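You operate a simulated robot arm through the tools that you are given. There is no shell and no other tool. Be economical: measure what you need, move in short steps, check, and stop when the job is done.

You are at the controls of a simulated two-armed robot. One attempt, no reset.

Task
On the top of the hall table, fold the blue cloth in half.

The check looks at the end state, three seconds after you hand in, the way a careful person would. Anything else that was tipped, shoved, dropped, spilled or broken makes it a failure. Flat cloth is picked up by pressing the open fingertips on it (5 to 10 N) and closing them slowly along it; thin cloth reads only 2 to 8 mm in the jaws.

Robot
Two 7-joint arms with two-finger parallel grippers on one trunk, on a base that drives. Base frame: it is fixed to the floor where the robot stands at the start and does not move with it; the origin is under the middle of the robot, x ahead of it, y to its left, z up. Lengths are in mm, angles in rad, forces in N, time in s.
The left shoulder is at the start at [70, 163, 1070], the right one opposite. Places, roughly: top of the hall table [600, -400, 800]. Payload 3.43 kg a hand.
The TCP of each hand is the grasp point between the finger pads, 34 mm short of the fingertips. In the tool frame z runs along the fingers and y along their closing line. Largest opening 128 mm; finger width 24, thickness 12; the body of the gripper, 48 by 130 mm, starts 96 mm behind the TCP.
Orientation is that of the tool frame in the base frame, as a unit quaternion [w, x, y, z]. With the fingers straight down and closing along the base's y, the tool's x points along the base's -x, its y along +y and its z along -z.

Tools
- The arms move only by the tool apply_moves. It takes "left_commands", "right_commands" or both (then of equal length, played together; a hand with none holds still); each is a list of rows, each an object (a shift or turn left out is 0, a gripper value left out holds the last) with "delta_pos": the shift along the tool's x, y, z in units of 20 mm (1.0 is 20 mm), a list of three; "dr": the turn, a rotation vector about the tool's x, y, z in units of 8 degrees (1.0 is 8 degrees), a list of three; "fingers": the closure, from 0 (fully open) to 1 (shut). In form: [{"delta_pos": [tx, ty, tz], "dr": [ax, ay, az], "fingers": fingers}, ...]. A call has 1 to 20 rows; each row shifts and turns the commanded pose from where the row before left it, along the tool's axes as they then stand. A call with a number of a shift or a turn outside -1 to 1 is refused whole. A row lasts 0.2 s, in which the tool goes at most 50 mm and 0.15 rad; a call with a longer step from one row to the next is refused whole, and so is a gripper value outside its range. A pose out of reach is approached as far as the arm can. The call stops where the force on the tool passes 40 N (or 10 N more than at its start, if that is more) or the arm is blocked; 0.2 s more then pass. The fingers move at their own pace (about 153 mm/s each) and stop on an object; they squeeze with about 26 N. The grip force told is the motor's: it shows also when the fingers shut on nothing. Time passes only in rows, and 0.2 s behind the last, so rows that do not move let the fingers close. It gives the time, the measured TCP pose, the force on the tool (base axes), the opening and the grip force at its end, in the units of the frame above (readings bear some noise).
- Cameras (640 x 400 px; columns grow to the right, rows downward): "scene" is now at [132.9, 1.7, 1281.9]; the picture's right is [0.04, -1.00, 0.00], its down [-0.71, -0.03, -0.71] and it looks along [0.71, 0.03, -0.71] (base axes); focal length 290 px, centre (320, 200). "left" rides on the left gripper at [-36, 0, -98] in its tool frame; the picture's right is [0.00, -1.00, 0.00], its down [0.97, 0.00, -0.24] and it looks along [0.24, 0.00, 0.97] (tool axes); focal length 218 px, centre (320, 200). "right" rides on the right gripper at [-36, 0, -98] in its tool frame; the picture's right is [0.00, -1.00, 0.00], its down [0.97, 0.00, -0.24] and it looks along [0.24, 0.00, 0.97] (tool axes); focal length 218 px, centre (320, 200). There is no depth. A picture from a camera that has moved, and an enlarged one, comes with that camera's place and axes in the base frame and with its lens.
- get_image(camera): a new picture of that camera. No time passes.
- raise_lower(by): slides the trunk up (or, below 0, down) by that many mm; the arms and the scene camera ride with it, the base frame stays. It gives what a move gives, with no picture.
- drive_base(legs): drives the robot by 1 to 6 legs, each [ahead, left, turn to the left] in mm, mm and rad, along the robot's own axes; the way and the turn of a leg run together, so that a leg with both is an arc; at most 1500 mm and 3.142 rad a leg. The arms and the cameras ride along, it lands a little off, and it stops where it bumps. It gives what a move gives.
- aim_head(pan, tilt): turns the head with the scene camera to pan (to the left, within 1.501 rad either way) and tilt (down, from -0.506 to 1.204), counted from straight ahead of the robot. It gives what a move gives.
- zoom(camera, box): a new picture of the part [left, top, right, bottom] of that camera's present view, enlarged. No time passes.
- job_done(): hands the job in; it is judged then, once.

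Go step by step. Nothing tells you exact positions but the pictures and the camera data: compare them with the known pose of the tool, close in by small moves and look again before you grip or let go. The budget is 120 turns and 88 pictures, counting those below and the enlarged ones. Unless the task says otherwise, let go and move clear before handing in, and close with one line.

The tools are called as name(argument=value, ...) on one line, values as JSON. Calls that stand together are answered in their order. apply_moves: Moves the arms, as the interface text tells. Its arguments: {"type":"object","properties":{"left_commands":{"type":"array"},"right_commands":{"type":"array"}},"required":[]} The other tools are called the same way: raise_lower (by) slides the trunk up or down; drive_base (legs) drives the base; aim_head (pan, tilt) turns the head that bears the scene camera; get_image (camera) takes a picture; zoom (camera, box) takes an enlarged picture of a part of a camera's view; job_done () hands the job in.

At the start:

```text
clock: 0.0
left_tool_pos: [674.4, 256.8, 900.8]
left_ee_rot: [0.0, -0.001, 1.0, 0.0]
left_ft_force: [0.1, 0.6, 1.2]
left_opening: 127.8
left_gripper_force: 0.1
right_tool_pos: [626.9, -258.4, 935.7]
right_ee_rot: [0.0, 0.0, 1.0, 0.0]
right_ft_force: [0.7, 0.8, 0.6]
right_opening: 128.0
right_gripper_force: 0.1
trunk travel left (down, up): [-550.0, 390.0]
robot x, y, heading: [4.0, 2.8, -0.004]
head pan, tilt: [0.038, 0.785]
```

scene: 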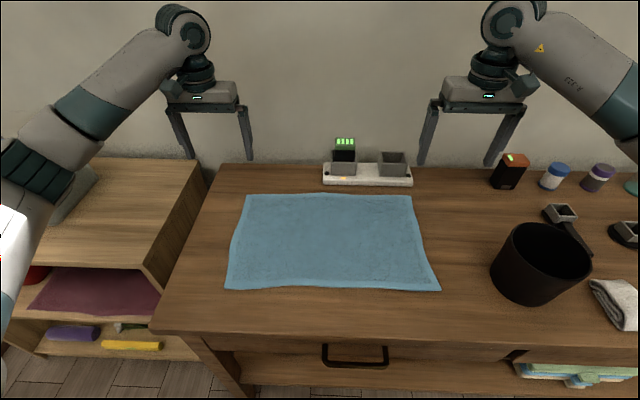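
right: 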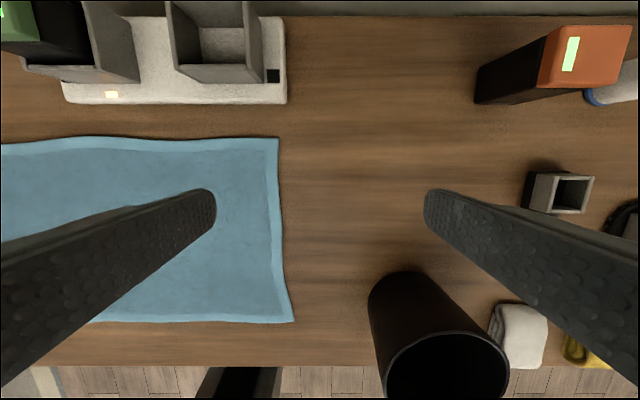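
left: 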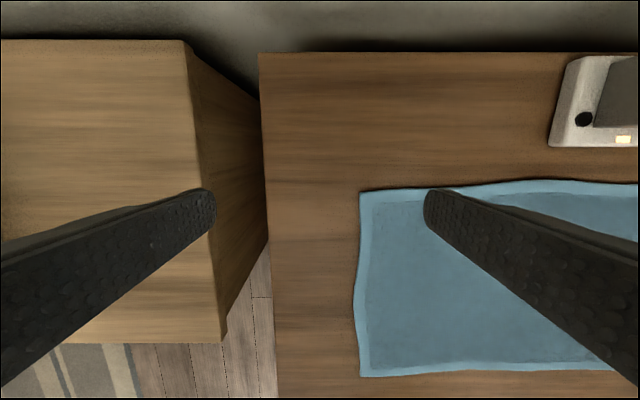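

I see the blue cloth lying flat, about 290 x 460 mm, with its front corners near (428, 217) and (442, -241). I plan to fold the front edge onto the back edge, so I'll first bring both hands above the front corners.

apply_moves(left_commands=[{"delta_pos": [0.97, -0.28, 0.4], "fingers": 0.65}, {"delta_pos": [0.97, -0.28, 0.4]}, {"delta_pos": [0.97, -0.28, 0.4]}, {"delta_pos": [0.97, -0.28, 0.4]}, {"delta_pos": [0.97, -0.28, 0.4]}, {"delta_pos": [0.97, -0.28, 0.4]}, {"delta_pos": [0.97, -0.28, 0.4]}, {"delta_pos": [0.97, -0.28, 0.4]}, {"delta_pos": [0.97, -0.28, 0.4]}, {"delta_pos": [0.97, -0.28, 0.4]}, {"delta_pos": [0.97, -0.28, 0.4]}, {"delta_pos": [0.97, -0.28, 0.4]}], right_commands=[{"delta_pos": [0.717, 0.22, 0.567], "fingers": 0.65}, {"delta_pos": [0.717, 0.22, 0.567]}, {"delta_pos": [0.717, 0.22, 0.567]}, {"delta_pos": [0.717, 0.22, 0.567]}, {"delta_pos": [0.717, 0.22, 0.567]}, {"delta_pos": [0.717, 0.22, 0.567]}, {"delta_pos": [0.717, 0.22, 0.567]}, {"delta_pos": [0.717, 0.22, 0.567]}, {"delta_pos": [0.717, 0.22, 0.567]}, {"delta_pos": [0.717, 0.22, 0.567]}, {"delta_pos": [0.717, 0.22, 0.567]}, {"delta_pos": [0.717, 0.22, 0.567]}])

get_image(camera="scene")

get_image(camera="left")

get_image(camera="right")

```text
clock: 2.6
left_tool_pos: [441.7, 190.6, 804.7]
left_ee_rot: [0.0, 0.0, 1.0, 0.0]
left_ft_force: [-0.3, -0.2, -0.3]
left_opening: 45.0
left_gripper_force: 0.1
right_tool_pos: [456.6, -205.9, 800.4]
right_ee_rot: [0.002, 0.0, 1.0, 0.0]
right_ft_force: [0.2, 0.3, -0.1]
right_opening: 44.9
right_gripper_force: 0.1
trunk travel left (down, up): [-550.0, 390.0]
robot x, y, heading: [-1.8, 0.6, -0.001]
head pan, tilt: [0.038, 0.785]
```

```text
84 pictures are left
camera scene: at [132.5, 1.7, 1282.0], right [0.04, -1.0, 0.0], down [-0.71, -0.03, -0.71], along [0.71, 0.03, -0.71], focal length 290 px, centre (320, 200)
```

scene: 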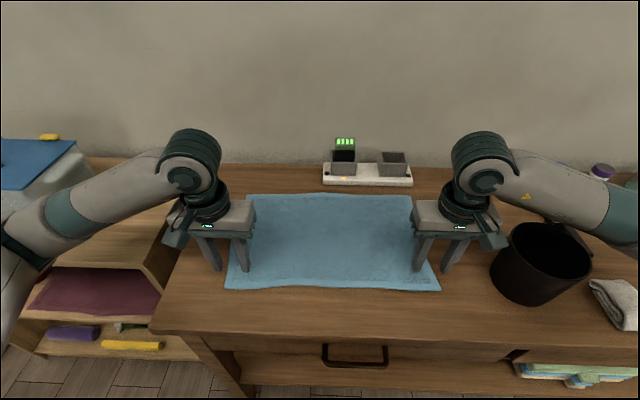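

```text
83 pictures are left
camera left: at [477.5, 189.9, 901.1], right [0.0, -1.0, 0.0], down [-0.97, 0.0, 0.24], along [-0.24, 0.0, -0.97], focal length 218 px, centre (320, 200)
```

left: 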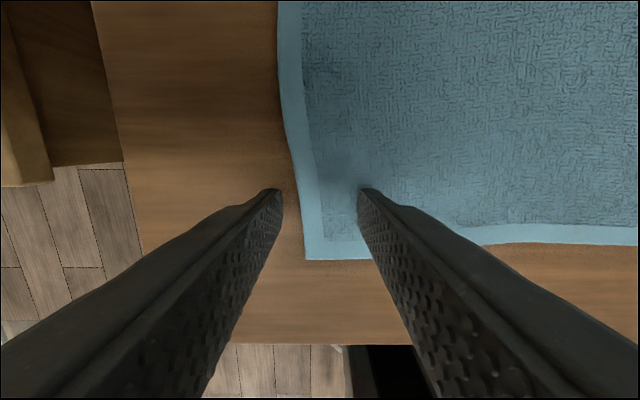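

```text
82 pictures are left
camera right: at [492.2, -207.5, 897.2], right [0.0, -1.0, 0.0], down [-0.97, 0.0, 0.24], along [-0.24, 0.0, -0.97], focal length 218 px, centre (320, 200)
```

right: 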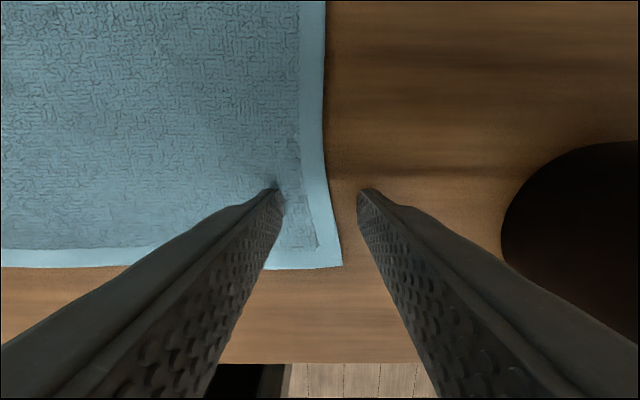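

Combining the views puts the tabletop at about z = 764. That places the front corners near (400, 199) and (412, -221), and the fingertips only just above the surface. I'll lift slightly and shift so both hands are about 30 mm inside the corners along the front edge.

apply_moves(left_commands=[{"delta_pos": [0, 0, -0.7]}, {"delta_pos": [0.67, -0.55, 0]}, {"delta_pos": [0.67, -0.55, 0]}, {"delta_pos": [0, 0, 0]}], right_commands=[{"delta_pos": [0, 0, -0.9]}, {"delta_pos": [0.75, 0.37, 0]}, {"delta_pos": [0.75, 0.37, 0]}, {"delta_pos": [0, 0, 0]}])

get_image(camera="left")

get_image(camera="right")

```text
clock: 3.6
left_tool_pos: [414.8, 167.3, 818.3]
left_ee_rot: [-0.001, -0.001, 1.0, 0.0]
left_ft_force: [0.2, -0.2, -0.4]
left_opening: 44.7
left_gripper_force: 0.1
right_tool_pos: [426.9, -191.4, 816.6]
right_ee_rot: [0.0, 0.0, 1.0, 0.0]
right_ft_force: [-0.1, 0.0, -0.2]
right_opening: 44.8
right_gripper_force: 0.0
trunk travel left (down, up): [-550.0, 390.0]
robot x, y, heading: [-0.3, 0.9, 0.004]
head pan, tilt: [0.038, 0.785]
```

```text
81 pictures are left
camera left: at [452.1, 166.1, 916.5], right [0.0, -1.0, 0.0], down [-0.97, 0.0, 0.24], along [-0.24, 0.0, -0.97], focal length 218 px, centre (320, 200)
```

left: 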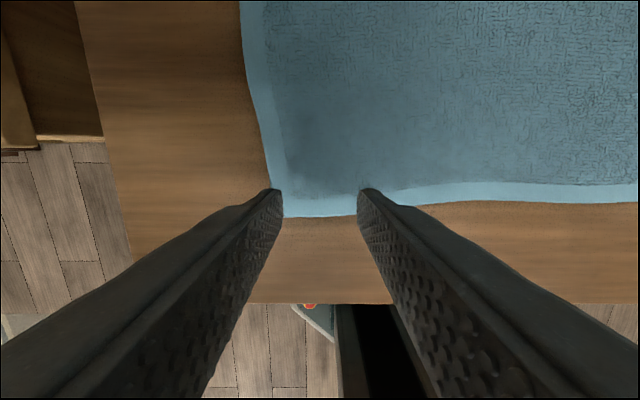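

```text
80 pictures are left
camera right: at [462.5, -193.1, 914.0], right [0.0, -1.0, 0.0], down [-0.97, 0.0, 0.24], along [-0.24, 0.0, -0.97], focal length 218 px, centre (320, 200)
```

right: 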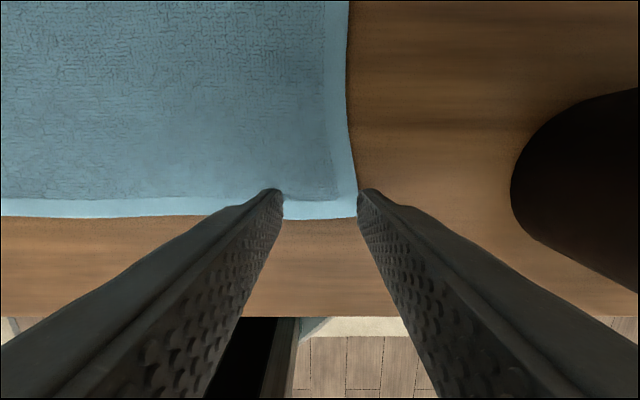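

The estimates hold. I'll nudge the hands a little inward and lower until the fingertips press lightly.

apply_moves(left_commands=[{"delta_pos": [0, -0.3, 0.35]}, {"delta_pos": [0, 0, 0.35]}, {"delta_pos": [0, 0, 0.15]}, {"delta_pos": [0, 0, 0]}], right_commands=[{"delta_pos": [0, 0.45, 0.3]}, {"delta_pos": [0, 0, 0.3]}, {"delta_pos": [0, 0, 0.15]}, {"delta_pos": [0, 0, 0]}])

```text
clock: 4.6
left_tool_pos: [414.7, 161.5, 803.2]
left_ee_rot: [0.0, -0.002, 1.0, -0.001]
left_ft_force: [0.5, -0.3, 0.0]
left_opening: 45.0
left_gripper_force: 0.1
right_tool_pos: [425.9, -181.4, 801.9]
right_ee_rot: [0.0, 0.0, 1.0, 0.001]
right_ft_force: [0.1, 0.7, -0.5]
right_opening: 44.7
right_gripper_force: 0.1
trunk travel left (down, up): [-550.0, 390.0]
robot x, y, heading: [-0.1, 3.1, 0.002]
head pan, tilt: [0.038, 0.785]
```

apply_moves(left_commands=[{"delta_pos": [0, 0, 0.15]}, {"delta_pos": [0, 0, 0.1]}, {"delta_pos": [0, 0, 0]}], right_commands=[{"delta_pos": [0, 0, 0.1]}, {"delta_pos": [0, 0, 0.1]}, {"delta_pos": [0, 0, 0]}])

```text
clock: 5.4
left_tool_pos: [416.1, 161.7, 798.4]
left_ee_rot: [0.0, 0.0, 1.0, 0.001]
left_ft_force: [-0.6, -0.5, 3.0]
left_opening: 45.1
left_gripper_force: 0.0
right_tool_pos: [425.5, -183.5, 799.2]
right_ee_rot: [0.0, 0.001, 1.0, 0.0]
right_ft_force: [1.4, 0.0, 1.4]
right_opening: 44.6
right_gripper_force: 0.1
trunk travel left (down, up): [-550.0, 390.0]
robot x, y, heading: [-2.2, 0.4, -0.003]
head pan, tilt: [0.038, 0.785]
```

Contact is just beginning at a TCP height of about 799, so I'll press a little more.

apply_moves(left_commands=[{"delta_pos": [0, 0, 0.08]}, {"delta_pos": [0, 0, 0]}], right_commands=[{"delta_pos": [0, 0, 0.12]}, {"delta_pos": [0, 0, 0]}])

```text
clock: 6.0
left_tool_pos: [415.8, 161.3, 796.0]
left_ee_rot: [0.0, -0.001, 1.0, 0.0]
left_ft_force: [0.1, 0.3, 11.4]
left_opening: 44.5
left_gripper_force: 0.1
right_tool_pos: [425.8, -182.1, 797.0]
right_ee_rot: [0.001, 0.0, 1.0, 0.001]
right_ft_force: [2.8, 0.1, 8.2]
right_opening: 44.8
right_gripper_force: 0.1
trunk travel left (down, up): [-550.0, 390.0]
robot x, y, heading: [1.5, -0.6, -0.001]
head pan, tilt: [0.038, 0.785]
```

The pressure is right (left slightly high), so I'll close slowly.

apply_moves(left_commands=[{"delta_pos": [0, 0, -0.04], "fingers": 0.68}, {"fingers": 0.71}, {"fingers": 0.74}, {"fingers": 0.77}, {"fingers": 0.8}, {"fingers": 0.83}, {"fingers": 0.86}, {"fingers": 0.89}, {"fingers": 0.92}, {"fingers": 0.95}, {"fingers": 0.98}, {"fingers": 1.0}, {"fingers": 1.0}, {"fingers": 1.0}], right_commands=[{"fingers": 0.68}, {"fingers": 0.71}, {"fingers": 0.74}, {"fingers": 0.77}, {"fingers": 0.8}, {"fingers": 0.83}, {"fingers": 0.86}, {"fingers": 0.89}, {"fingers": 0.92}, {"fingers": 0.95}, {"fingers": 0.98}, {"fingers": 1.0}, {"fingers": 1.0}, {"fingers": 1.0}])

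get_image(camera="left")

get_image(camera="right")

```text
clock: 9.0
left_tool_pos: [415.0, 160.9, 797.0]
left_ee_rot: [0.0, -0.001, 1.0, 0.0]
left_ft_force: [1.0, -11.1, 9.2]
left_opening: 3.9
left_gripper_force: 25.6
right_tool_pos: [425.1, -182.3, 797.1]
right_ee_rot: [0.0, 0.0, 1.0, 0.0]
right_ft_force: [-0.7, 11.0, 10.8]
right_opening: 6.6
right_gripper_force: 26.2
trunk travel left (down, up): [-550.0, 390.0]
robot x, y, heading: [3.5, 0.5, 0.0]
head pan, tilt: [0.038, 0.785]
```

```text
79 pictures are left
camera left: at [451.2, 160.3, 894.5], right [0.0, -1.0, 0.0], down [-0.97, 0.0, 0.24], along [-0.24, 0.0, -0.97], focal length 218 px, centre (320, 200)
```

left: 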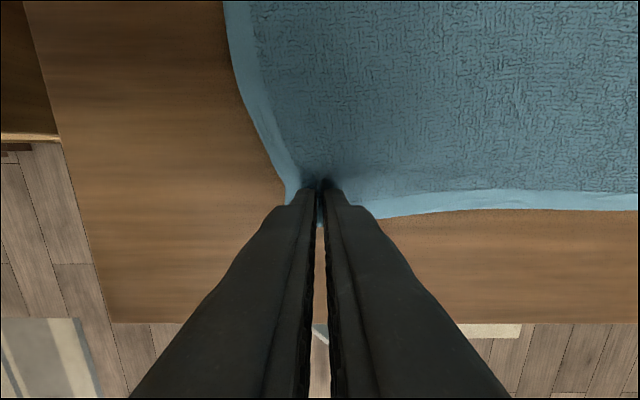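

```text
78 pictures are left
camera right: at [461.0, -184.0, 893.9], right [0.0, -1.0, 0.0], down [-0.97, 0.0, 0.24], along [-0.24, 0.0, -0.97], focal length 218 px, centre (320, 200)
```

right: 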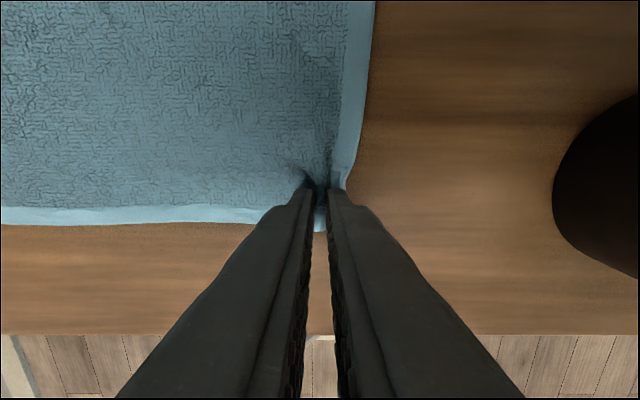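

Both corners are gripped (4 and 7 mm in the jaws). I'll start the arc up and toward the back, then check.

apply_moves(left_commands=[{"delta_pos": [-0.073, -0.07, -0.78]}, {"delta_pos": [-0.216, 0.03, -0.76]}, {"delta_pos": [-0.355, 0.03, -0.73]}, {"delta_pos": [-0.484, 0.03, -0.67]}, {"delta_pos": [-0.601, 0.03, -0.6]}], right_commands=[{"delta_pos": [-0.074, 0.13, -0.78]}, {"delta_pos": [-0.221, 0.03, -0.76]}, {"delta_pos": [-0.364, 0.03, -0.73]}, {"delta_pos": [-0.496, 0.03, -0.67]}, {"delta_pos": [-0.616, 0.03, -0.6]}])

get_image(camera="scene")

```text
clock: 10.2
left_tool_pos: [450.8, 162.5, 866.8]
left_ee_rot: [0.0, 0.0, 1.0, 0.0]
left_ft_force: [0.6, -7.1, 0.4]
left_opening: 3.8
left_gripper_force: 25.8
right_tool_pos: [461.2, -177.4, 868.4]
right_ee_rot: [-0.001, 0.0, 1.0, 0.0]
right_ft_force: [0.0, 7.8, -0.6]
right_opening: 5.8
right_gripper_force: 25.7
trunk travel left (down, up): [-550.0, 390.0]
robot x, y, heading: [-1.5, 0.9, 0.002]
head pan, tilt: [0.038, 0.785]
```

```text
77 pictures are left
camera scene: at [133.2, 1.7, 1281.8], right [0.04, -1.0, 0.0], down [-0.71, -0.03, -0.71], along [0.71, 0.03, -0.71], focal length 290 px, centre (320, 200)
```

scene: 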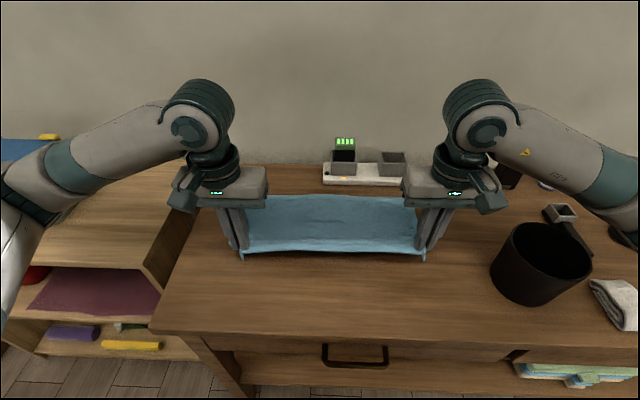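

The front edge is lifted and taut between the hands. I'll ease the tension slightly and continue over the top of the arc.

apply_moves(left_commands=[{"delta_pos": [-0.704, -0.05, -0.51]}, {"delta_pos": [-0.789, -0.05, -0.41]}, {"delta_pos": [-0.856, 0.03, -0.3]}, {"delta_pos": [-0.9, 0.03, -0.18]}, {"delta_pos": [-0.923, 0.03, -0.06]}, {"delta_pos": [-0.923, 0.03, 0.06]}, {"delta_pos": [-0.9, 0.03, 0.18]}, {"delta_pos": [-0.856, 0.03, 0.3]}, {"delta_pos": [-0.789, 0.03, 0.41]}], right_commands=[{"delta_pos": [-0.722, 0.11, -0.51]}, {"delta_pos": [-0.809, 0.11, -0.41]}, {"delta_pos": [-0.877, 0.03, -0.3]}, {"delta_pos": [-0.923, 0.03, -0.18]}, {"delta_pos": [-0.946, 0.03, -0.06]}, {"delta_pos": [-0.946, 0.03, 0.06]}, {"delta_pos": [-0.923, 0.03, 0.18]}, {"delta_pos": [-0.877, 0.03, 0.3]}, {"delta_pos": [-0.809, 0.03, 0.41]}])

get_image(camera="scene")

get_image(camera="right")

get_image(camera="left")

```text
clock: 12.2
left_tool_pos: [602.8, 163.2, 875.4]
left_ee_rot: [-0.001, -0.001, 1.0, -0.001]
left_ft_force: [-0.1, -2.3, 0.2]
left_opening: 3.7
left_gripper_force: 26.1
right_tool_pos: [619.8, -168.7, 875.4]
right_ee_rot: [-0.001, 0.0, 1.0, 0.0]
right_ft_force: [-0.7, 4.1, -0.5]
right_opening: 4.7
right_gripper_force: 26.1
trunk travel left (down, up): [-550.0, 390.0]
robot x, y, heading: [-0.1, 1.3, 0.001]
head pan, tilt: [0.038, 0.785]
```

```text
76 pictures are left
camera scene: at [133.7, 1.9, 1281.8], right [0.04, -1.0, 0.0], down [-0.71, -0.03, -0.71], along [0.71, 0.03, -0.71], focal length 290 px, centre (320, 200)
```

scene: 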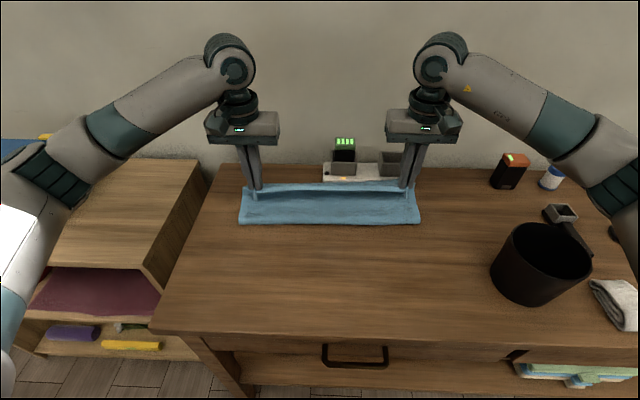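

```text
75 pictures are left
camera right: at [656.5, -170.4, 973.6], right [0.0, -1.0, 0.0], down [-0.97, 0.0, 0.24], along [-0.24, 0.0, -0.97], focal length 218 px, centre (320, 200)
```

right: 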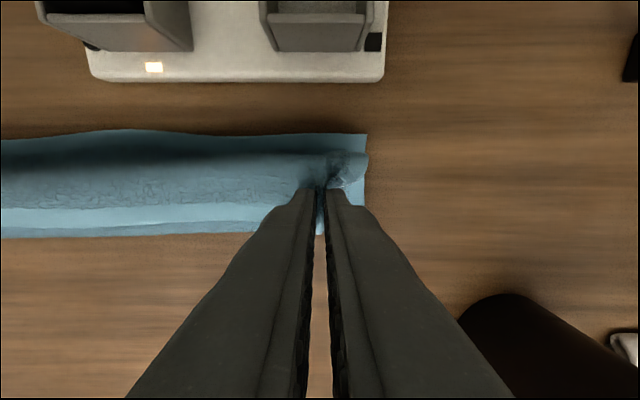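

```text
74 pictures are left
camera left: at [640.6, 163.6, 972.8], right [0.0, -1.0, 0.0], down [-0.97, 0.0, 0.24], along [-0.24, 0.0, -0.97], focal length 218 px, centre (320, 200)
```

left: 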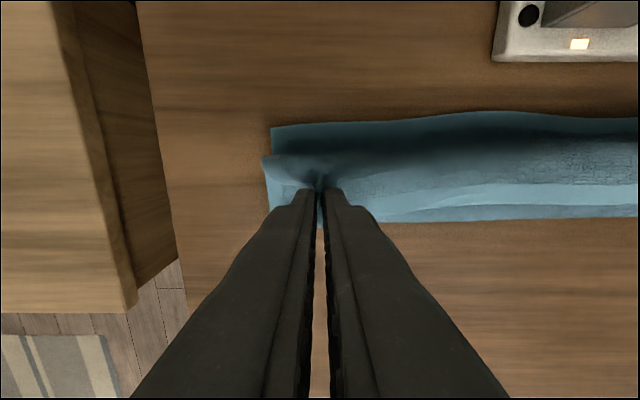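

The fold is nearly over, but the hem may be curling at the grips. I'll look closer before lowering.

zoom(camera="scene", box=[220, 150, 440, 250])

zoom(camera="right", box=[160, 110, 400, 260])

```text
2.91 times, centred on (330, 200) of scene
camera zoom: at [133.7, 1.9, 1281.8], right [0.04, -1.0, 0.0], down [-0.71, -0.03, -0.71], along [0.71, 0.03, -0.71], focal length 843 px, centre (291, 200)
```

zoom: 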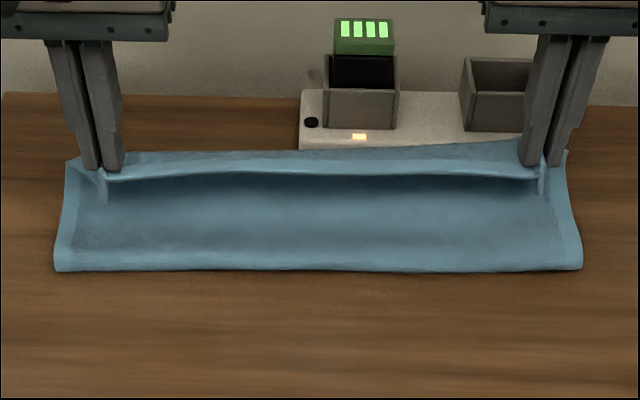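

```text
2.67 times, centred on (280, 185) of right
camera zoom: at [656.5, -170.4, 973.6], right [0.0, -1.0, 0.0], down [-0.97, 0.0, 0.24], along [-0.24, 0.0, -0.97], focal length 582 px, centre (427, 240)
```

zoom: 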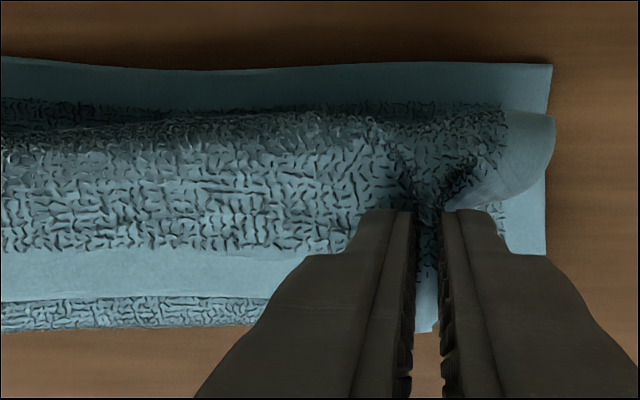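

The upper sheet curls over at the grips because the fingers can't flip with it. I'll lean both grippers about 24° toward the back to unroll the hem, and lower while watching clearance to the dock.

apply_moves(left_commands=[{"dr": [0, 1, 0]}, {"dr": [0, 1, 0]}, {"dr": [0, 1, 0]}, {"delta_pos": [-0.44, 0, 0.297]}, {"delta_pos": [-0.44, 0, 0.297]}, {"delta_pos": [-0.44, 0, 0.297]}, {"delta_pos": [-0.44, 0, 0.297]}, {"delta_pos": [-0.44, 0, 0.297]}], right_commands=[{"dr": [0, 1, 0]}, {"dr": [0, 1, 0]}, {"dr": [0, 1, 0]}, {"delta_pos": [-0.44, 0, 0.297]}, {"delta_pos": [-0.44, 0, 0.297]}, {"delta_pos": [-0.44, 0, 0.297]}, {"delta_pos": [-0.44, 0, 0.297]}, {"delta_pos": [-0.44, 0, 0.297]}])

get_image(camera="scene")

get_image(camera="right")

```text
clock: 14.0
left_tool_pos: [631.7, 164.3, 831.8]
left_ee_rot: [-0.209, -0.001, 0.978, 0.0]
left_ft_force: [-0.6, -2.8, 0.2]
left_opening: 3.4
left_gripper_force: 25.7
right_tool_pos: [647.1, -167.0, 833.8]
right_ee_rot: [-0.209, 0.0, 0.978, 0.0]
right_ft_force: [0.6, 2.8, -0.9]
right_opening: 4.7
right_gripper_force: 26.2
trunk travel left (down, up): [-550.0, 390.0]
robot x, y, heading: [-1.4, 1.1, 0.002]
head pan, tilt: [0.038, 0.785]
```

```text
71 pictures are left
camera scene: at [133.6, 1.7, 1281.8], right [0.04, -1.0, 0.0], down [-0.71, -0.03, -0.71], along [0.71, 0.03, -0.71], focal length 290 px, centre (320, 200)
```

scene: 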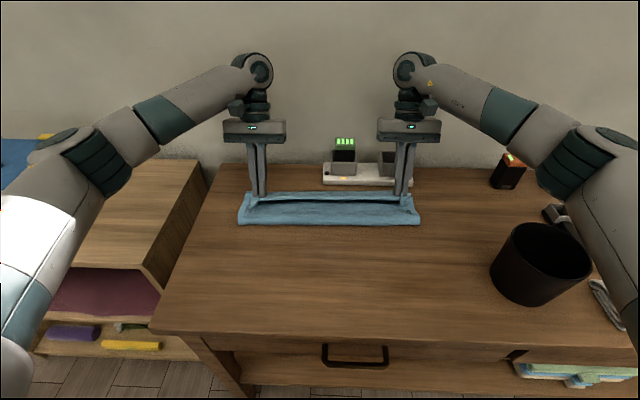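

```text
70 pictures are left
camera right: at [719.6, -169.4, 906.6], right [0.0, -1.0, 0.0], down [-0.79, 0.0, 0.61], along [-0.61, 0.0, -0.79], focal length 218 px, centre (320, 200)
```

right: 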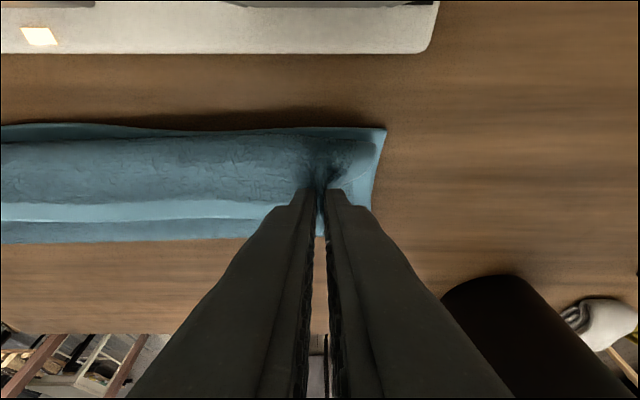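

The crest is near the back edge and the wall is close, so I won't tilt further. I'll lower about 12 mm and release there so the edge can spring outward.

apply_moves(left_commands=[{"delta_pos": [-0.25, 0, 0.55]}, {}, {"fingers": 0.9}, {"fingers": 0.8}, {"fingers": 0.75}, {}, {}], right_commands=[{"delta_pos": [-0.25, 0, 0.55]}, {}, {"fingers": 0.9}, {"fingers": 0.8}, {"fingers": 0.75}, {}, {}])

zoom(camera="scene", box=[220, 150, 440, 250])

get_image(camera="right")

```text
clock: 15.6
left_tool_pos: [630.7, 165.7, 820.5]
left_ee_rot: [-0.207, 0.0, 0.978, -0.001]
left_ft_force: [0.7, -0.7, -0.9]
left_opening: 31.8
left_gripper_force: 0.0
right_tool_pos: [646.6, -167.5, 822.1]
right_ee_rot: [-0.208, 0.0, 0.978, 0.001]
right_ft_force: [-0.1, -0.5, 0.3]
right_opening: 32.0
right_gripper_force: 0.0
trunk travel left (down, up): [-550.0, 390.0]
robot x, y, heading: [1.8, 0.3, -0.003]
head pan, tilt: [0.038, 0.785]
```

```text
2.91 times, centred on (330, 200) of scene
camera zoom: at [132.9, 1.7, 1281.9], right [0.04, -1.0, 0.0], down [-0.71, -0.03, -0.71], along [0.71, 0.03, -0.71], focal length 843 px, centre (291, 200)
```

zoom: 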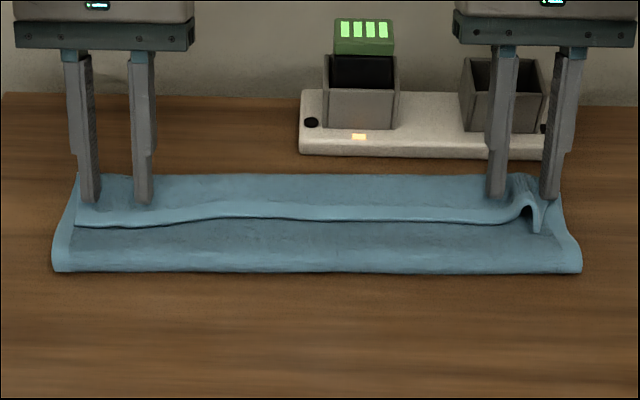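

```text
68 pictures are left
camera right: at [719.4, -169.4, 895.2], right [0.0, -1.0, 0.0], down [-0.79, 0.0, 0.61], along [-0.61, 0.0, -0.79], focal length 218 px, centre (320, 200)
```

right: 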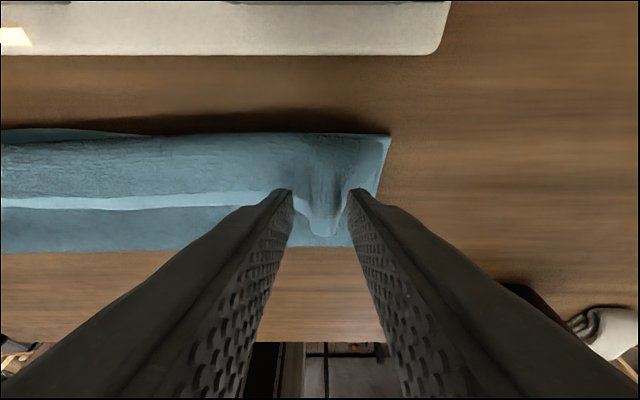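

After release the top layer lies with a ~45 mm strip of hem turned back toward me. I'll retract straight up, untilt, and look, then re-grip that hem with fingers leaned forward so I can rotate it right over.

apply_moves(left_commands=[{"delta_pos": [0.244, 0, -0.548]}, {"delta_pos": [0.244, 0, -0.548]}, {"delta_pos": [0.244, 0, -0.548]}, {"delta_pos": [0.244, 0, -0.548]}, {"delta_pos": [0.244, 0, -0.548]}, {"delta_pos": [0.8, 0, 0], "dr": [0, -1, 0]}, {"delta_pos": [0.8, 0, 0], "dr": [0, -1, 0]}, {"delta_pos": [0.8, 0, 0], "dr": [0, -1, 0]}, {"delta_pos": [0.9, 0, 0]}, {"delta_pos": [0.9, 0, 0]}, {"delta_pos": [0.9, 0, 0]}], right_commands=[{"delta_pos": [0.244, 0, -0.548]}, {"delta_pos": [0.244, 0, -0.548]}, {"delta_pos": [0.244, 0, -0.548]}, {"delta_pos": [0.244, 0, -0.548]}, {"delta_pos": [0.244, 0, -0.548]}, {"delta_pos": [0.8, 0, 0], "dr": [0, -1, 0]}, {"delta_pos": [0.8, 0, 0], "dr": [0, -1, 0]}, {"delta_pos": [0.8, 0, 0], "dr": [0, -1, 0]}, {"delta_pos": [0.9, 0, 0]}, {"delta_pos": [0.9, 0, 0]}, {"delta_pos": [0.9, 0, 0]}])

zoom(camera="scene", box=[220, 150, 440, 250])

get_image(camera="right")

get_image(camera="left")

```text
clock: 18.0
left_tool_pos: [530.3, 166.1, 895.6]
left_ee_rot: [0.0, -0.001, 1.0, -0.001]
left_ft_force: [-0.2, 0.7, 0.1]
left_opening: 32.1
left_gripper_force: 0.0
right_tool_pos: [544.5, -166.9, 895.2]
right_ee_rot: [0.0, -0.001, 1.0, 0.0]
right_ft_force: [1.0, 0.5, -0.1]
right_opening: 32.1
right_gripper_force: 0.0
trunk travel left (down, up): [-550.0, 390.0]
robot x, y, heading: [-0.6, 2.1, -0.001]
head pan, tilt: [0.038, 0.785]
```

```text
2.91 times, centred on (330, 200) of scene
camera zoom: at [132.5, 1.7, 1281.9], right [0.04, -1.0, 0.0], down [-0.71, -0.03, -0.71], along [0.71, 0.03, -0.71], focal length 843 px, centre (291, 200)
```

zoom: 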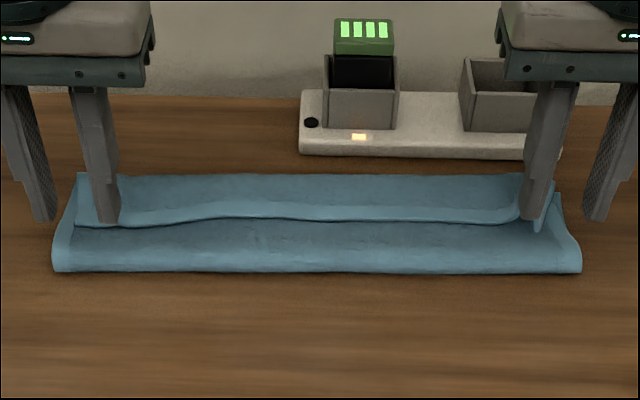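

```text
66 pictures are left
camera right: at [581.7, -169.4, 992.3], right [0.0, -1.0, 0.0], down [-0.97, 0.0, 0.24], along [-0.24, 0.0, -0.97], focal length 218 px, centre (320, 200)
```

right: 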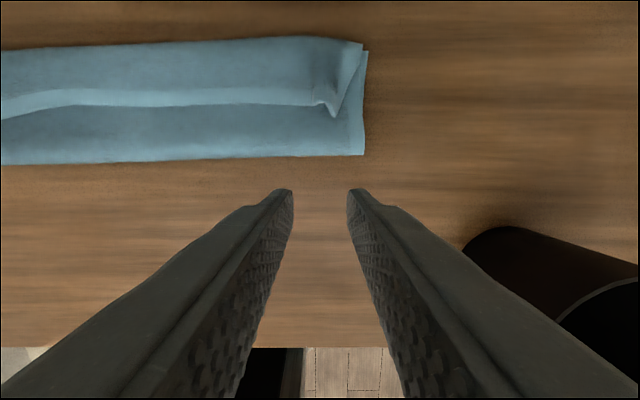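

```text
65 pictures are left
camera left: at [567.2, 164.4, 992.3], right [0.0, -1.0, 0.0], down [-0.97, 0.0, 0.24], along [-0.24, 0.0, -0.97], focal length 218 px, centre (320, 200)
```

left: 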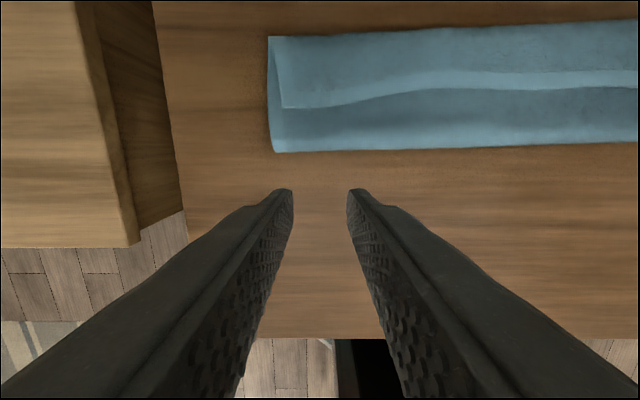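

zoom(camera="right", box=[260, 20, 400, 180])

zoom(camera="left", box=[240, 10, 440, 170])

```text
2.50 times, centred on (330, 100) of right
camera zoom: at [581.7, -169.4, 992.3], right [0.0, -1.0, 0.0], down [-0.97, 0.0, 0.24], along [-0.24, 0.0, -0.97], focal length 546 px, centre (295, 450)
```

zoom: 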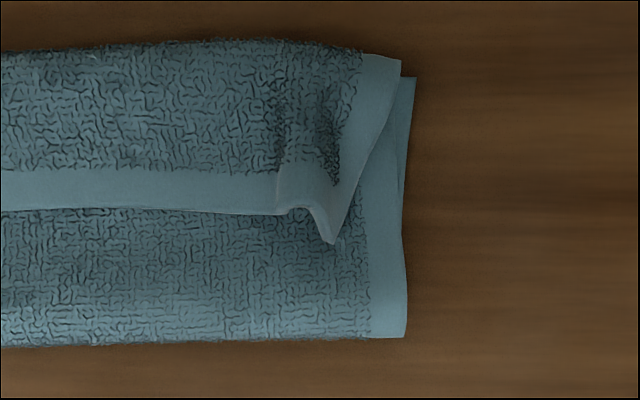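

```text
2.50 times, centred on (340, 90) of left
camera zoom: at [567.2, 164.4, 992.3], right [0.0, -1.0, 0.0], down [-0.97, 0.0, 0.24], along [-0.24, 0.0, -0.97], focal length 546 px, centre (270, 475)
```

zoom: 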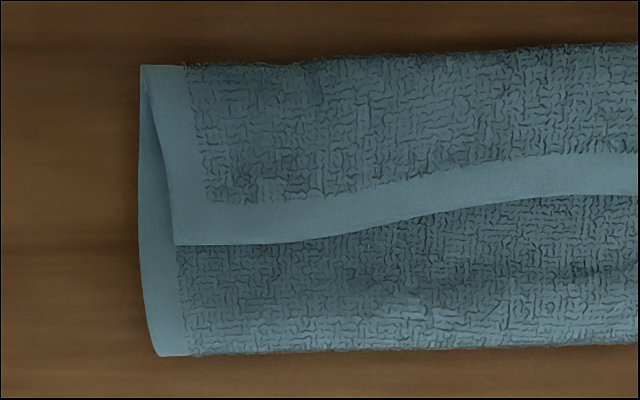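

The hem lies at about x = 605–620 with its corners near (604, 201) and (609, -182). I'll lean both grippers 40° forward and come down just over the hem corners.

apply_moves(left_commands=[{"dr": [0, -1, 0]}, {"dr": [0, -1, 0]}, {"dr": [0, -1, 0]}, {"dr": [0, -1, 0]}, {"dr": [0, -1, 0]}, {"delta_pos": [-0.018, 0.075, 0.886]}, {"delta_pos": [-0.018, 0.075, 0.886]}, {"delta_pos": [-0.018, 0.075, 0.886]}, {"delta_pos": [-0.018, 0.075, 0.886]}, {"delta_pos": [-0.018, 0.075, 0.886]}, {"delta_pos": [-0.018, 0.075, 0.886]}, {}], right_commands=[{"dr": [0, -1, 0]}, {"dr": [0, -1, 0]}, {"dr": [0, -1, 0]}, {"dr": [0, -1, 0]}, {"dr": [0, -1, 0]}, {"delta_pos": [0.045, -0.067, 0.832]}, {"delta_pos": [0.045, -0.067, 0.832]}, {"delta_pos": [0.045, -0.067, 0.832]}, {"delta_pos": [0.045, -0.067, 0.832]}, {"delta_pos": [0.045, -0.067, 0.832]}, {"delta_pos": [0.045, -0.067, 0.832]}, {}])

get_image(camera="scene")

get_image(camera="left")

get_image(camera="right")

```text
clock: 20.6
left_tool_pos: [602.2, 175.0, 815.1]
left_ee_rot: [0.342, -0.001, 0.94, 0.0]
left_ft_force: [-0.6, 0.6, 0.2]
left_opening: 31.8
left_gripper_force: 0.2
right_tool_pos: [607.1, -177.3, 814.4]
right_ee_rot: [0.342, 0.0, 0.94, 0.0]
right_ft_force: [-0.2, 0.2, -0.2]
right_opening: 32.3
right_gripper_force: 0.1
trunk travel left (down, up): [-550.0, 390.0]
robot x, y, heading: [2.1, -0.4, 0.002]
head pan, tilt: [0.038, 0.785]
```

```text
62 pictures are left
camera scene: at [132.5, 1.7, 1281.9], right [0.04, -1.0, 0.0], down [-0.71, -0.03, -0.71], along [0.71, 0.03, -0.71], focal length 290 px, centre (320, 200)
```

scene: 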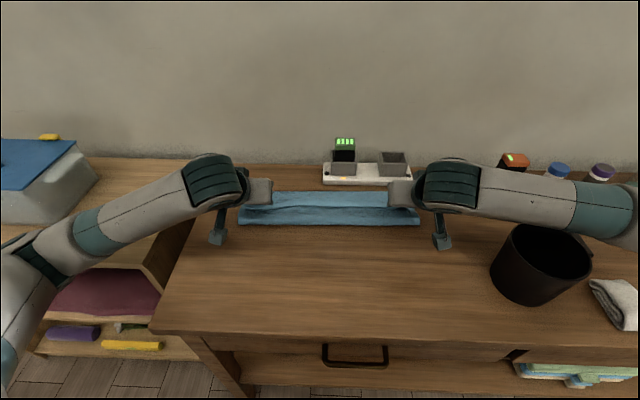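

```text
61 pictures are left
camera left: at [566.6, 174.4, 912.4], right [0.0, -1.0, 0.0], down [-0.9, 0.0, -0.44], along [0.44, 0.0, -0.9], focal length 218 px, centre (320, 200)
```

left: 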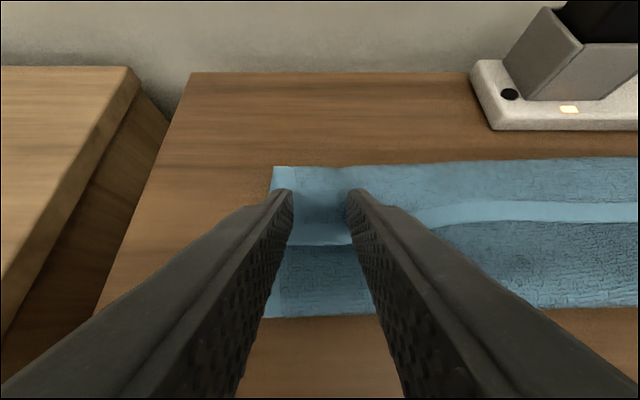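

```text
60 pictures are left
camera right: at [571.3, -178.4, 910.8], right [0.0, -1.0, 0.0], down [-0.9, 0.0, -0.44], along [0.44, 0.0, -0.9], focal length 218 px, centre (320, 200)
```

right: 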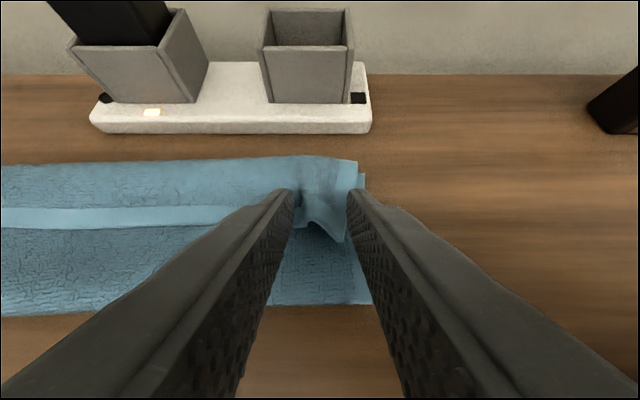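

Alignment looks right, so I'll descend gently to touch.

apply_moves(left_commands=[{"delta_pos": [0.16, 0, 0.19]}, {"delta_pos": [0.1, 0, 0.12]}, {}], right_commands=[{"delta_pos": [0.045, 0, 0.29]}, {"delta_pos": [0.05, 0, 0.2]}, {}])

```text
clock: 21.4
left_tool_pos: [600.3, 173.6, 808.5]
left_ee_rot: [0.342, -0.001, 0.94, 0.0]
left_ft_force: [1.1, -0.3, -0.3]
left_opening: 32.0
left_gripper_force: 0.1
right_tool_pos: [611.3, -175.8, 805.3]
right_ee_rot: [0.342, 0.0, 0.94, 0.0]
right_ft_force: [0.7, -0.6, 0.5]
right_opening: 32.3
right_gripper_force: 0.1
trunk travel left (down, up): [-550.0, 390.0]
robot x, y, heading: [-1.6, 3.4, -0.0]
head pan, tilt: [0.038, 0.785]
```

apply_moves(left_commands=[{"delta_pos": [0.06, 0, 0.08]}, {"delta_pos": [0.06, 0, 0.08]}, {}], right_commands=[{"delta_pos": [0.04, 0, 0.05]}, {"delta_pos": [0.04, 0, 0.05]}, {}])

```text
clock: 22.2
left_tool_pos: [601.8, 174.7, 803.5]
left_ee_rot: [0.342, -0.001, 0.94, 0.001]
left_ft_force: [1.0, 1.1, 3.5]
left_opening: 31.8
left_gripper_force: 0.1
right_tool_pos: [611.2, -177.5, 803.9]
right_ee_rot: [0.342, -0.001, 0.94, 0.001]
right_ft_force: [0.6, 0.8, 1.2]
right_opening: 32.0
right_gripper_force: 0.1
trunk travel left (down, up): [-550.0, 390.0]
robot x, y, heading: [3.2, 0.0, 0.002]
head pan, tilt: [0.038, 0.785]
```

apply_moves(left_commands=[{"delta_pos": [0.015, 0, 0.02]}, {"fingers": 0.77}, {"fingers": 0.79}, {"fingers": 0.81}, {"fingers": 0.83}, {"fingers": 0.85}, {"fingers": 0.87}, {"fingers": 0.89}, {"fingers": 0.91}, {"fingers": 0.93}, {"fingers": 0.95}, {"fingers": 0.97}, {"fingers": 1}, {}, {}], right_commands=[{"delta_pos": [0.045, 0, 0.06]}, {"fingers": 0.77}, {"fingers": 0.79}, {"fingers": 0.81}, {"fingers": 0.83}, {"fingers": 0.85}, {"fingers": 0.87}, {"fingers": 0.89}, {"fingers": 0.91}, {"fingers": 0.93}, {"fingers": 0.95}, {"fingers": 0.97}, {"fingers": 1}, {}, {}])

get_image(camera="left")

get_image(camera="right")

```text
clock: 25.4
left_tool_pos: [601.3, 174.1, 801.5]
left_ee_rot: [0.342, -0.001, 0.94, 0.0]
left_ft_force: [0.7, -4.8, 3.1]
left_opening: 4.0
left_gripper_force: 26.9
right_tool_pos: [611.6, -176.8, 802.4]
right_ee_rot: [0.341, 0.0, 0.94, 0.0]
right_ft_force: [0.0, 5.9, 3.9]
right_opening: 5.5
right_gripper_force: 25.9
trunk travel left (down, up): [-550.0, 390.0]
robot x, y, heading: [-3.1, 0.6, -0.002]
head pan, tilt: [0.038, 0.785]
```

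```text
59 pictures are left
camera left: at [565.8, 173.0, 900.0], right [0.0, -1.0, 0.0], down [-0.9, 0.0, -0.44], along [0.44, 0.0, -0.9], focal length 218 px, centre (320, 200)
```

left: 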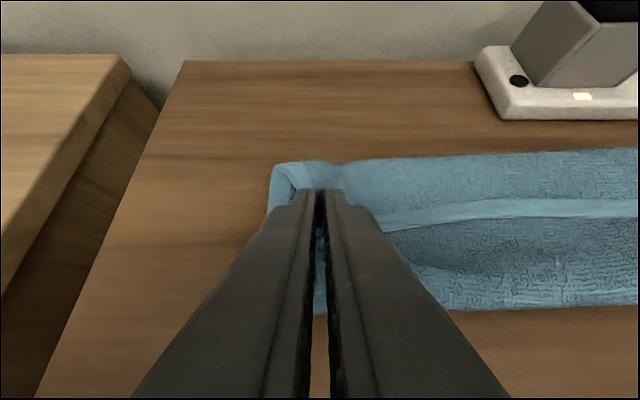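

```text
58 pictures are left
camera right: at [576.0, -178.5, 898.7], right [0.0, -1.0, 0.0], down [-0.9, 0.0, -0.44], along [0.44, 0.0, -0.9], focal length 218 px, centre (320, 200)
```

right: 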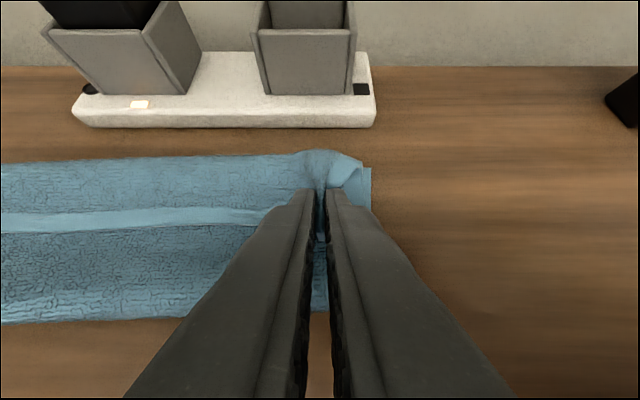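

Both hem corners are gripped. I'll lift straight up 60 mm and check whether only the top layer comes.

apply_moves(left_commands=[{"delta_pos": [-0.482, -0.05, -0.575]}, {"delta_pos": [-0.482, -0.05, -0.575]}, {"delta_pos": [-0.482, 0, -0.575]}, {"delta_pos": [-0.482, 0, -0.575]}, {}], right_commands=[{"delta_pos": [-0.482, 0.05, -0.575]}, {"delta_pos": [-0.482, 0.05, -0.575]}, {"delta_pos": [-0.482, 0, -0.575]}, {"delta_pos": [-0.482, 0, -0.575]}, {}])

get_image(camera="left")

get_image(camera="right")

zoom(camera="scene", box=[200, 140, 460, 260])

```text
clock: 26.6
left_tool_pos: [600.9, 171.4, 861.8]
left_ee_rot: [0.341, 0.0, 0.94, 0.0]
left_ft_force: [0.8, -2.8, 0.4]
left_opening: 3.5
left_gripper_force: 25.8
right_tool_pos: [611.7, -174.0, 862.3]
right_ee_rot: [0.342, 0.0, 0.94, 0.0]
right_ft_force: [-0.2, 1.3, -0.3]
right_opening: 4.9
right_gripper_force: 26.0
trunk travel left (down, up): [-550.0, 390.0]
robot x, y, heading: [0.2, 4.3, -0.006]
head pan, tilt: [0.038, 0.785]
```

```text
57 pictures are left
camera left: at [566.1, 171.1, 958.9], right [0.0, -1.0, 0.0], down [-0.9, 0.0, -0.44], along [0.44, 0.0, -0.9], focal length 218 px, centre (320, 200)
```

left: 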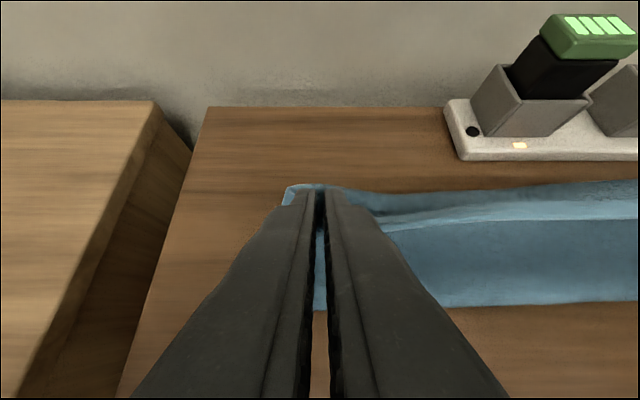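

```text
56 pictures are left
camera right: at [576.8, -175.5, 958.4], right [0.0, -1.0, 0.0], down [-0.9, 0.0, -0.44], along [0.44, 0.0, -0.9], focal length 218 px, centre (320, 200)
```

right: 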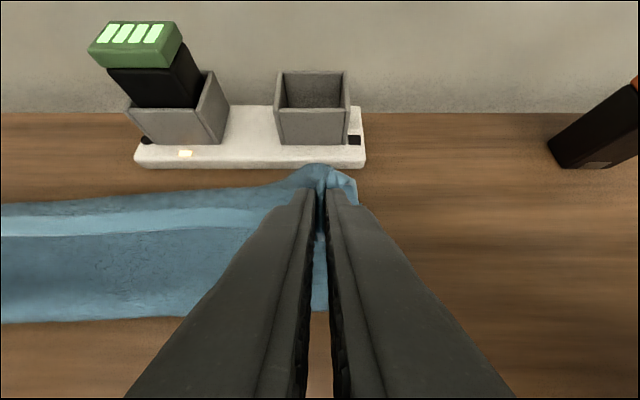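

```text
2.46 times, centred on (330, 200) of scene
camera zoom: at [133.0, 1.8, 1281.8], right [0.04, -1.0, 0.0], down [-0.71, -0.03, -0.71], along [0.71, 0.03, -0.71], focal length 714 px, centre (295, 200)
```

zoom: 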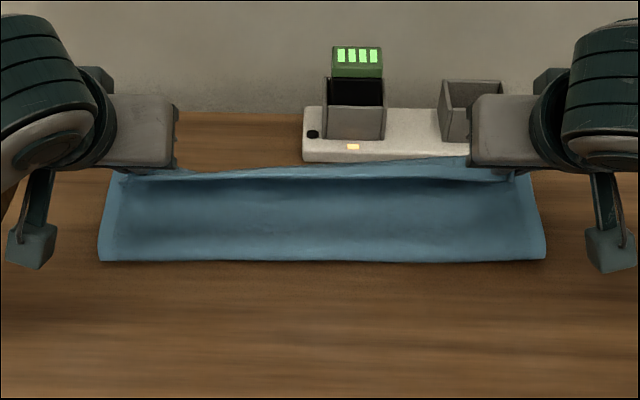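

Only the upper layer lifted. To put the fold line at the true middle (about x = 535–545), I'll carry the hem back above that line at full height and rotate partway.

apply_moves(left_commands=[{"delta_pos": [0.142, 0, -0.81]}, {"delta_pos": [0.142, 0, -0.81]}, {"delta_pos": [0.142, 0, -0.81]}, {"delta_pos": [0.142, 0, -0.81]}, {"delta_pos": [0.142, 0, -0.81]}, {"dr": [0, 1, 0]}, {"dr": [0, 1, 0]}, {"dr": [0, 1, 0]}, {"dr": [0, 1, 0]}, {}], right_commands=[{"delta_pos": [0.12, 0, -0.79]}, {"delta_pos": [0.12, 0, -0.79]}, {"delta_pos": [0.12, 0, -0.79]}, {"delta_pos": [0.12, 0, -0.79]}, {"delta_pos": [0.12, 0, -0.79]}, {"dr": [0, 1, 0]}, {"dr": [0, 1, 0]}, {"dr": [0, 1, 0]}, {"dr": [0, 1, 0]}, {}])

get_image(camera="left")

get_image(camera="right")

get_image(camera="scene")

```text
clock: 28.8
left_tool_pos: [538.3, 171.7, 914.2]
left_ee_rot: [0.069, 0.0, 0.998, 0.0]
left_ft_force: [0.4, -2.2, -0.6]
left_opening: 4.0
left_gripper_force: 26.1
right_tool_pos: [551.5, -175.4, 914.9]
right_ee_rot: [0.069, 0.0, 0.998, 0.0]
right_ft_force: [0.2, 2.1, 0.3]
right_opening: 4.7
right_gripper_force: 25.4
trunk travel left (down, up): [-550.0, 390.0]
robot x, y, heading: [5.1, 2.6, -0.003]
head pan, tilt: [0.038, 0.785]
```

```text
54 pictures are left
camera left: at [560.6, 170.7, 1016.3], right [0.0, -1.0, 0.0], down [-0.99, 0.0, 0.1], along [-0.1, 0.0, -0.99], focal length 218 px, centre (320, 200)
```

left: 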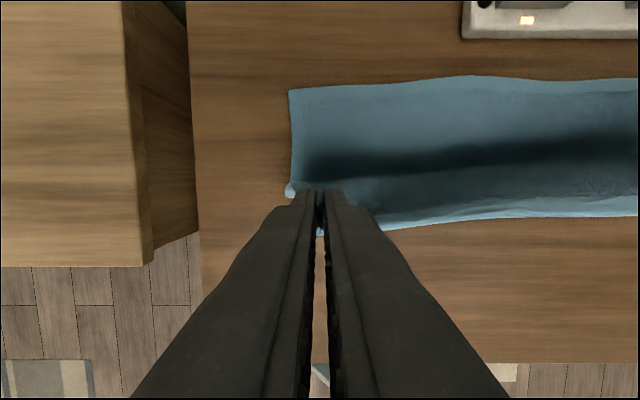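

```text
53 pictures are left
camera right: at [573.3, -176.3, 1015.9], right [0.0, -1.0, 0.0], down [-0.99, 0.0, 0.1], along [-0.1, 0.0, -0.99], focal length 218 px, centre (320, 200)
```

right: 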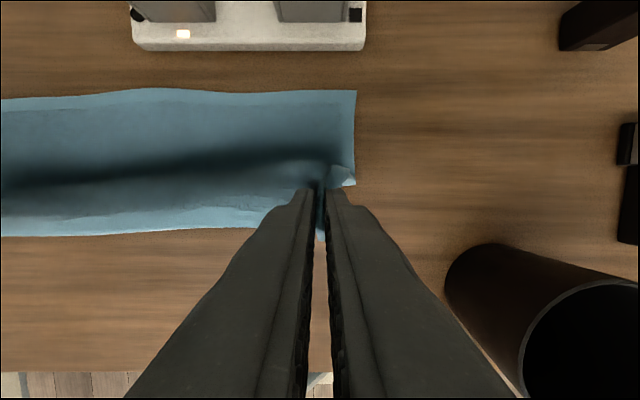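

```text
52 pictures are left
camera scene: at [132.2, 1.7, 1282.0], right [0.04, -1.0, 0.0], down [-0.71, -0.03, -0.71], along [0.71, 0.03, -0.71], focal length 290 px, centre (320, 200)
```

scene: 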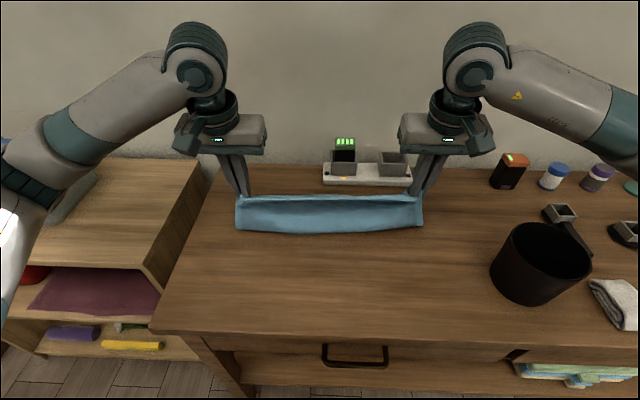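

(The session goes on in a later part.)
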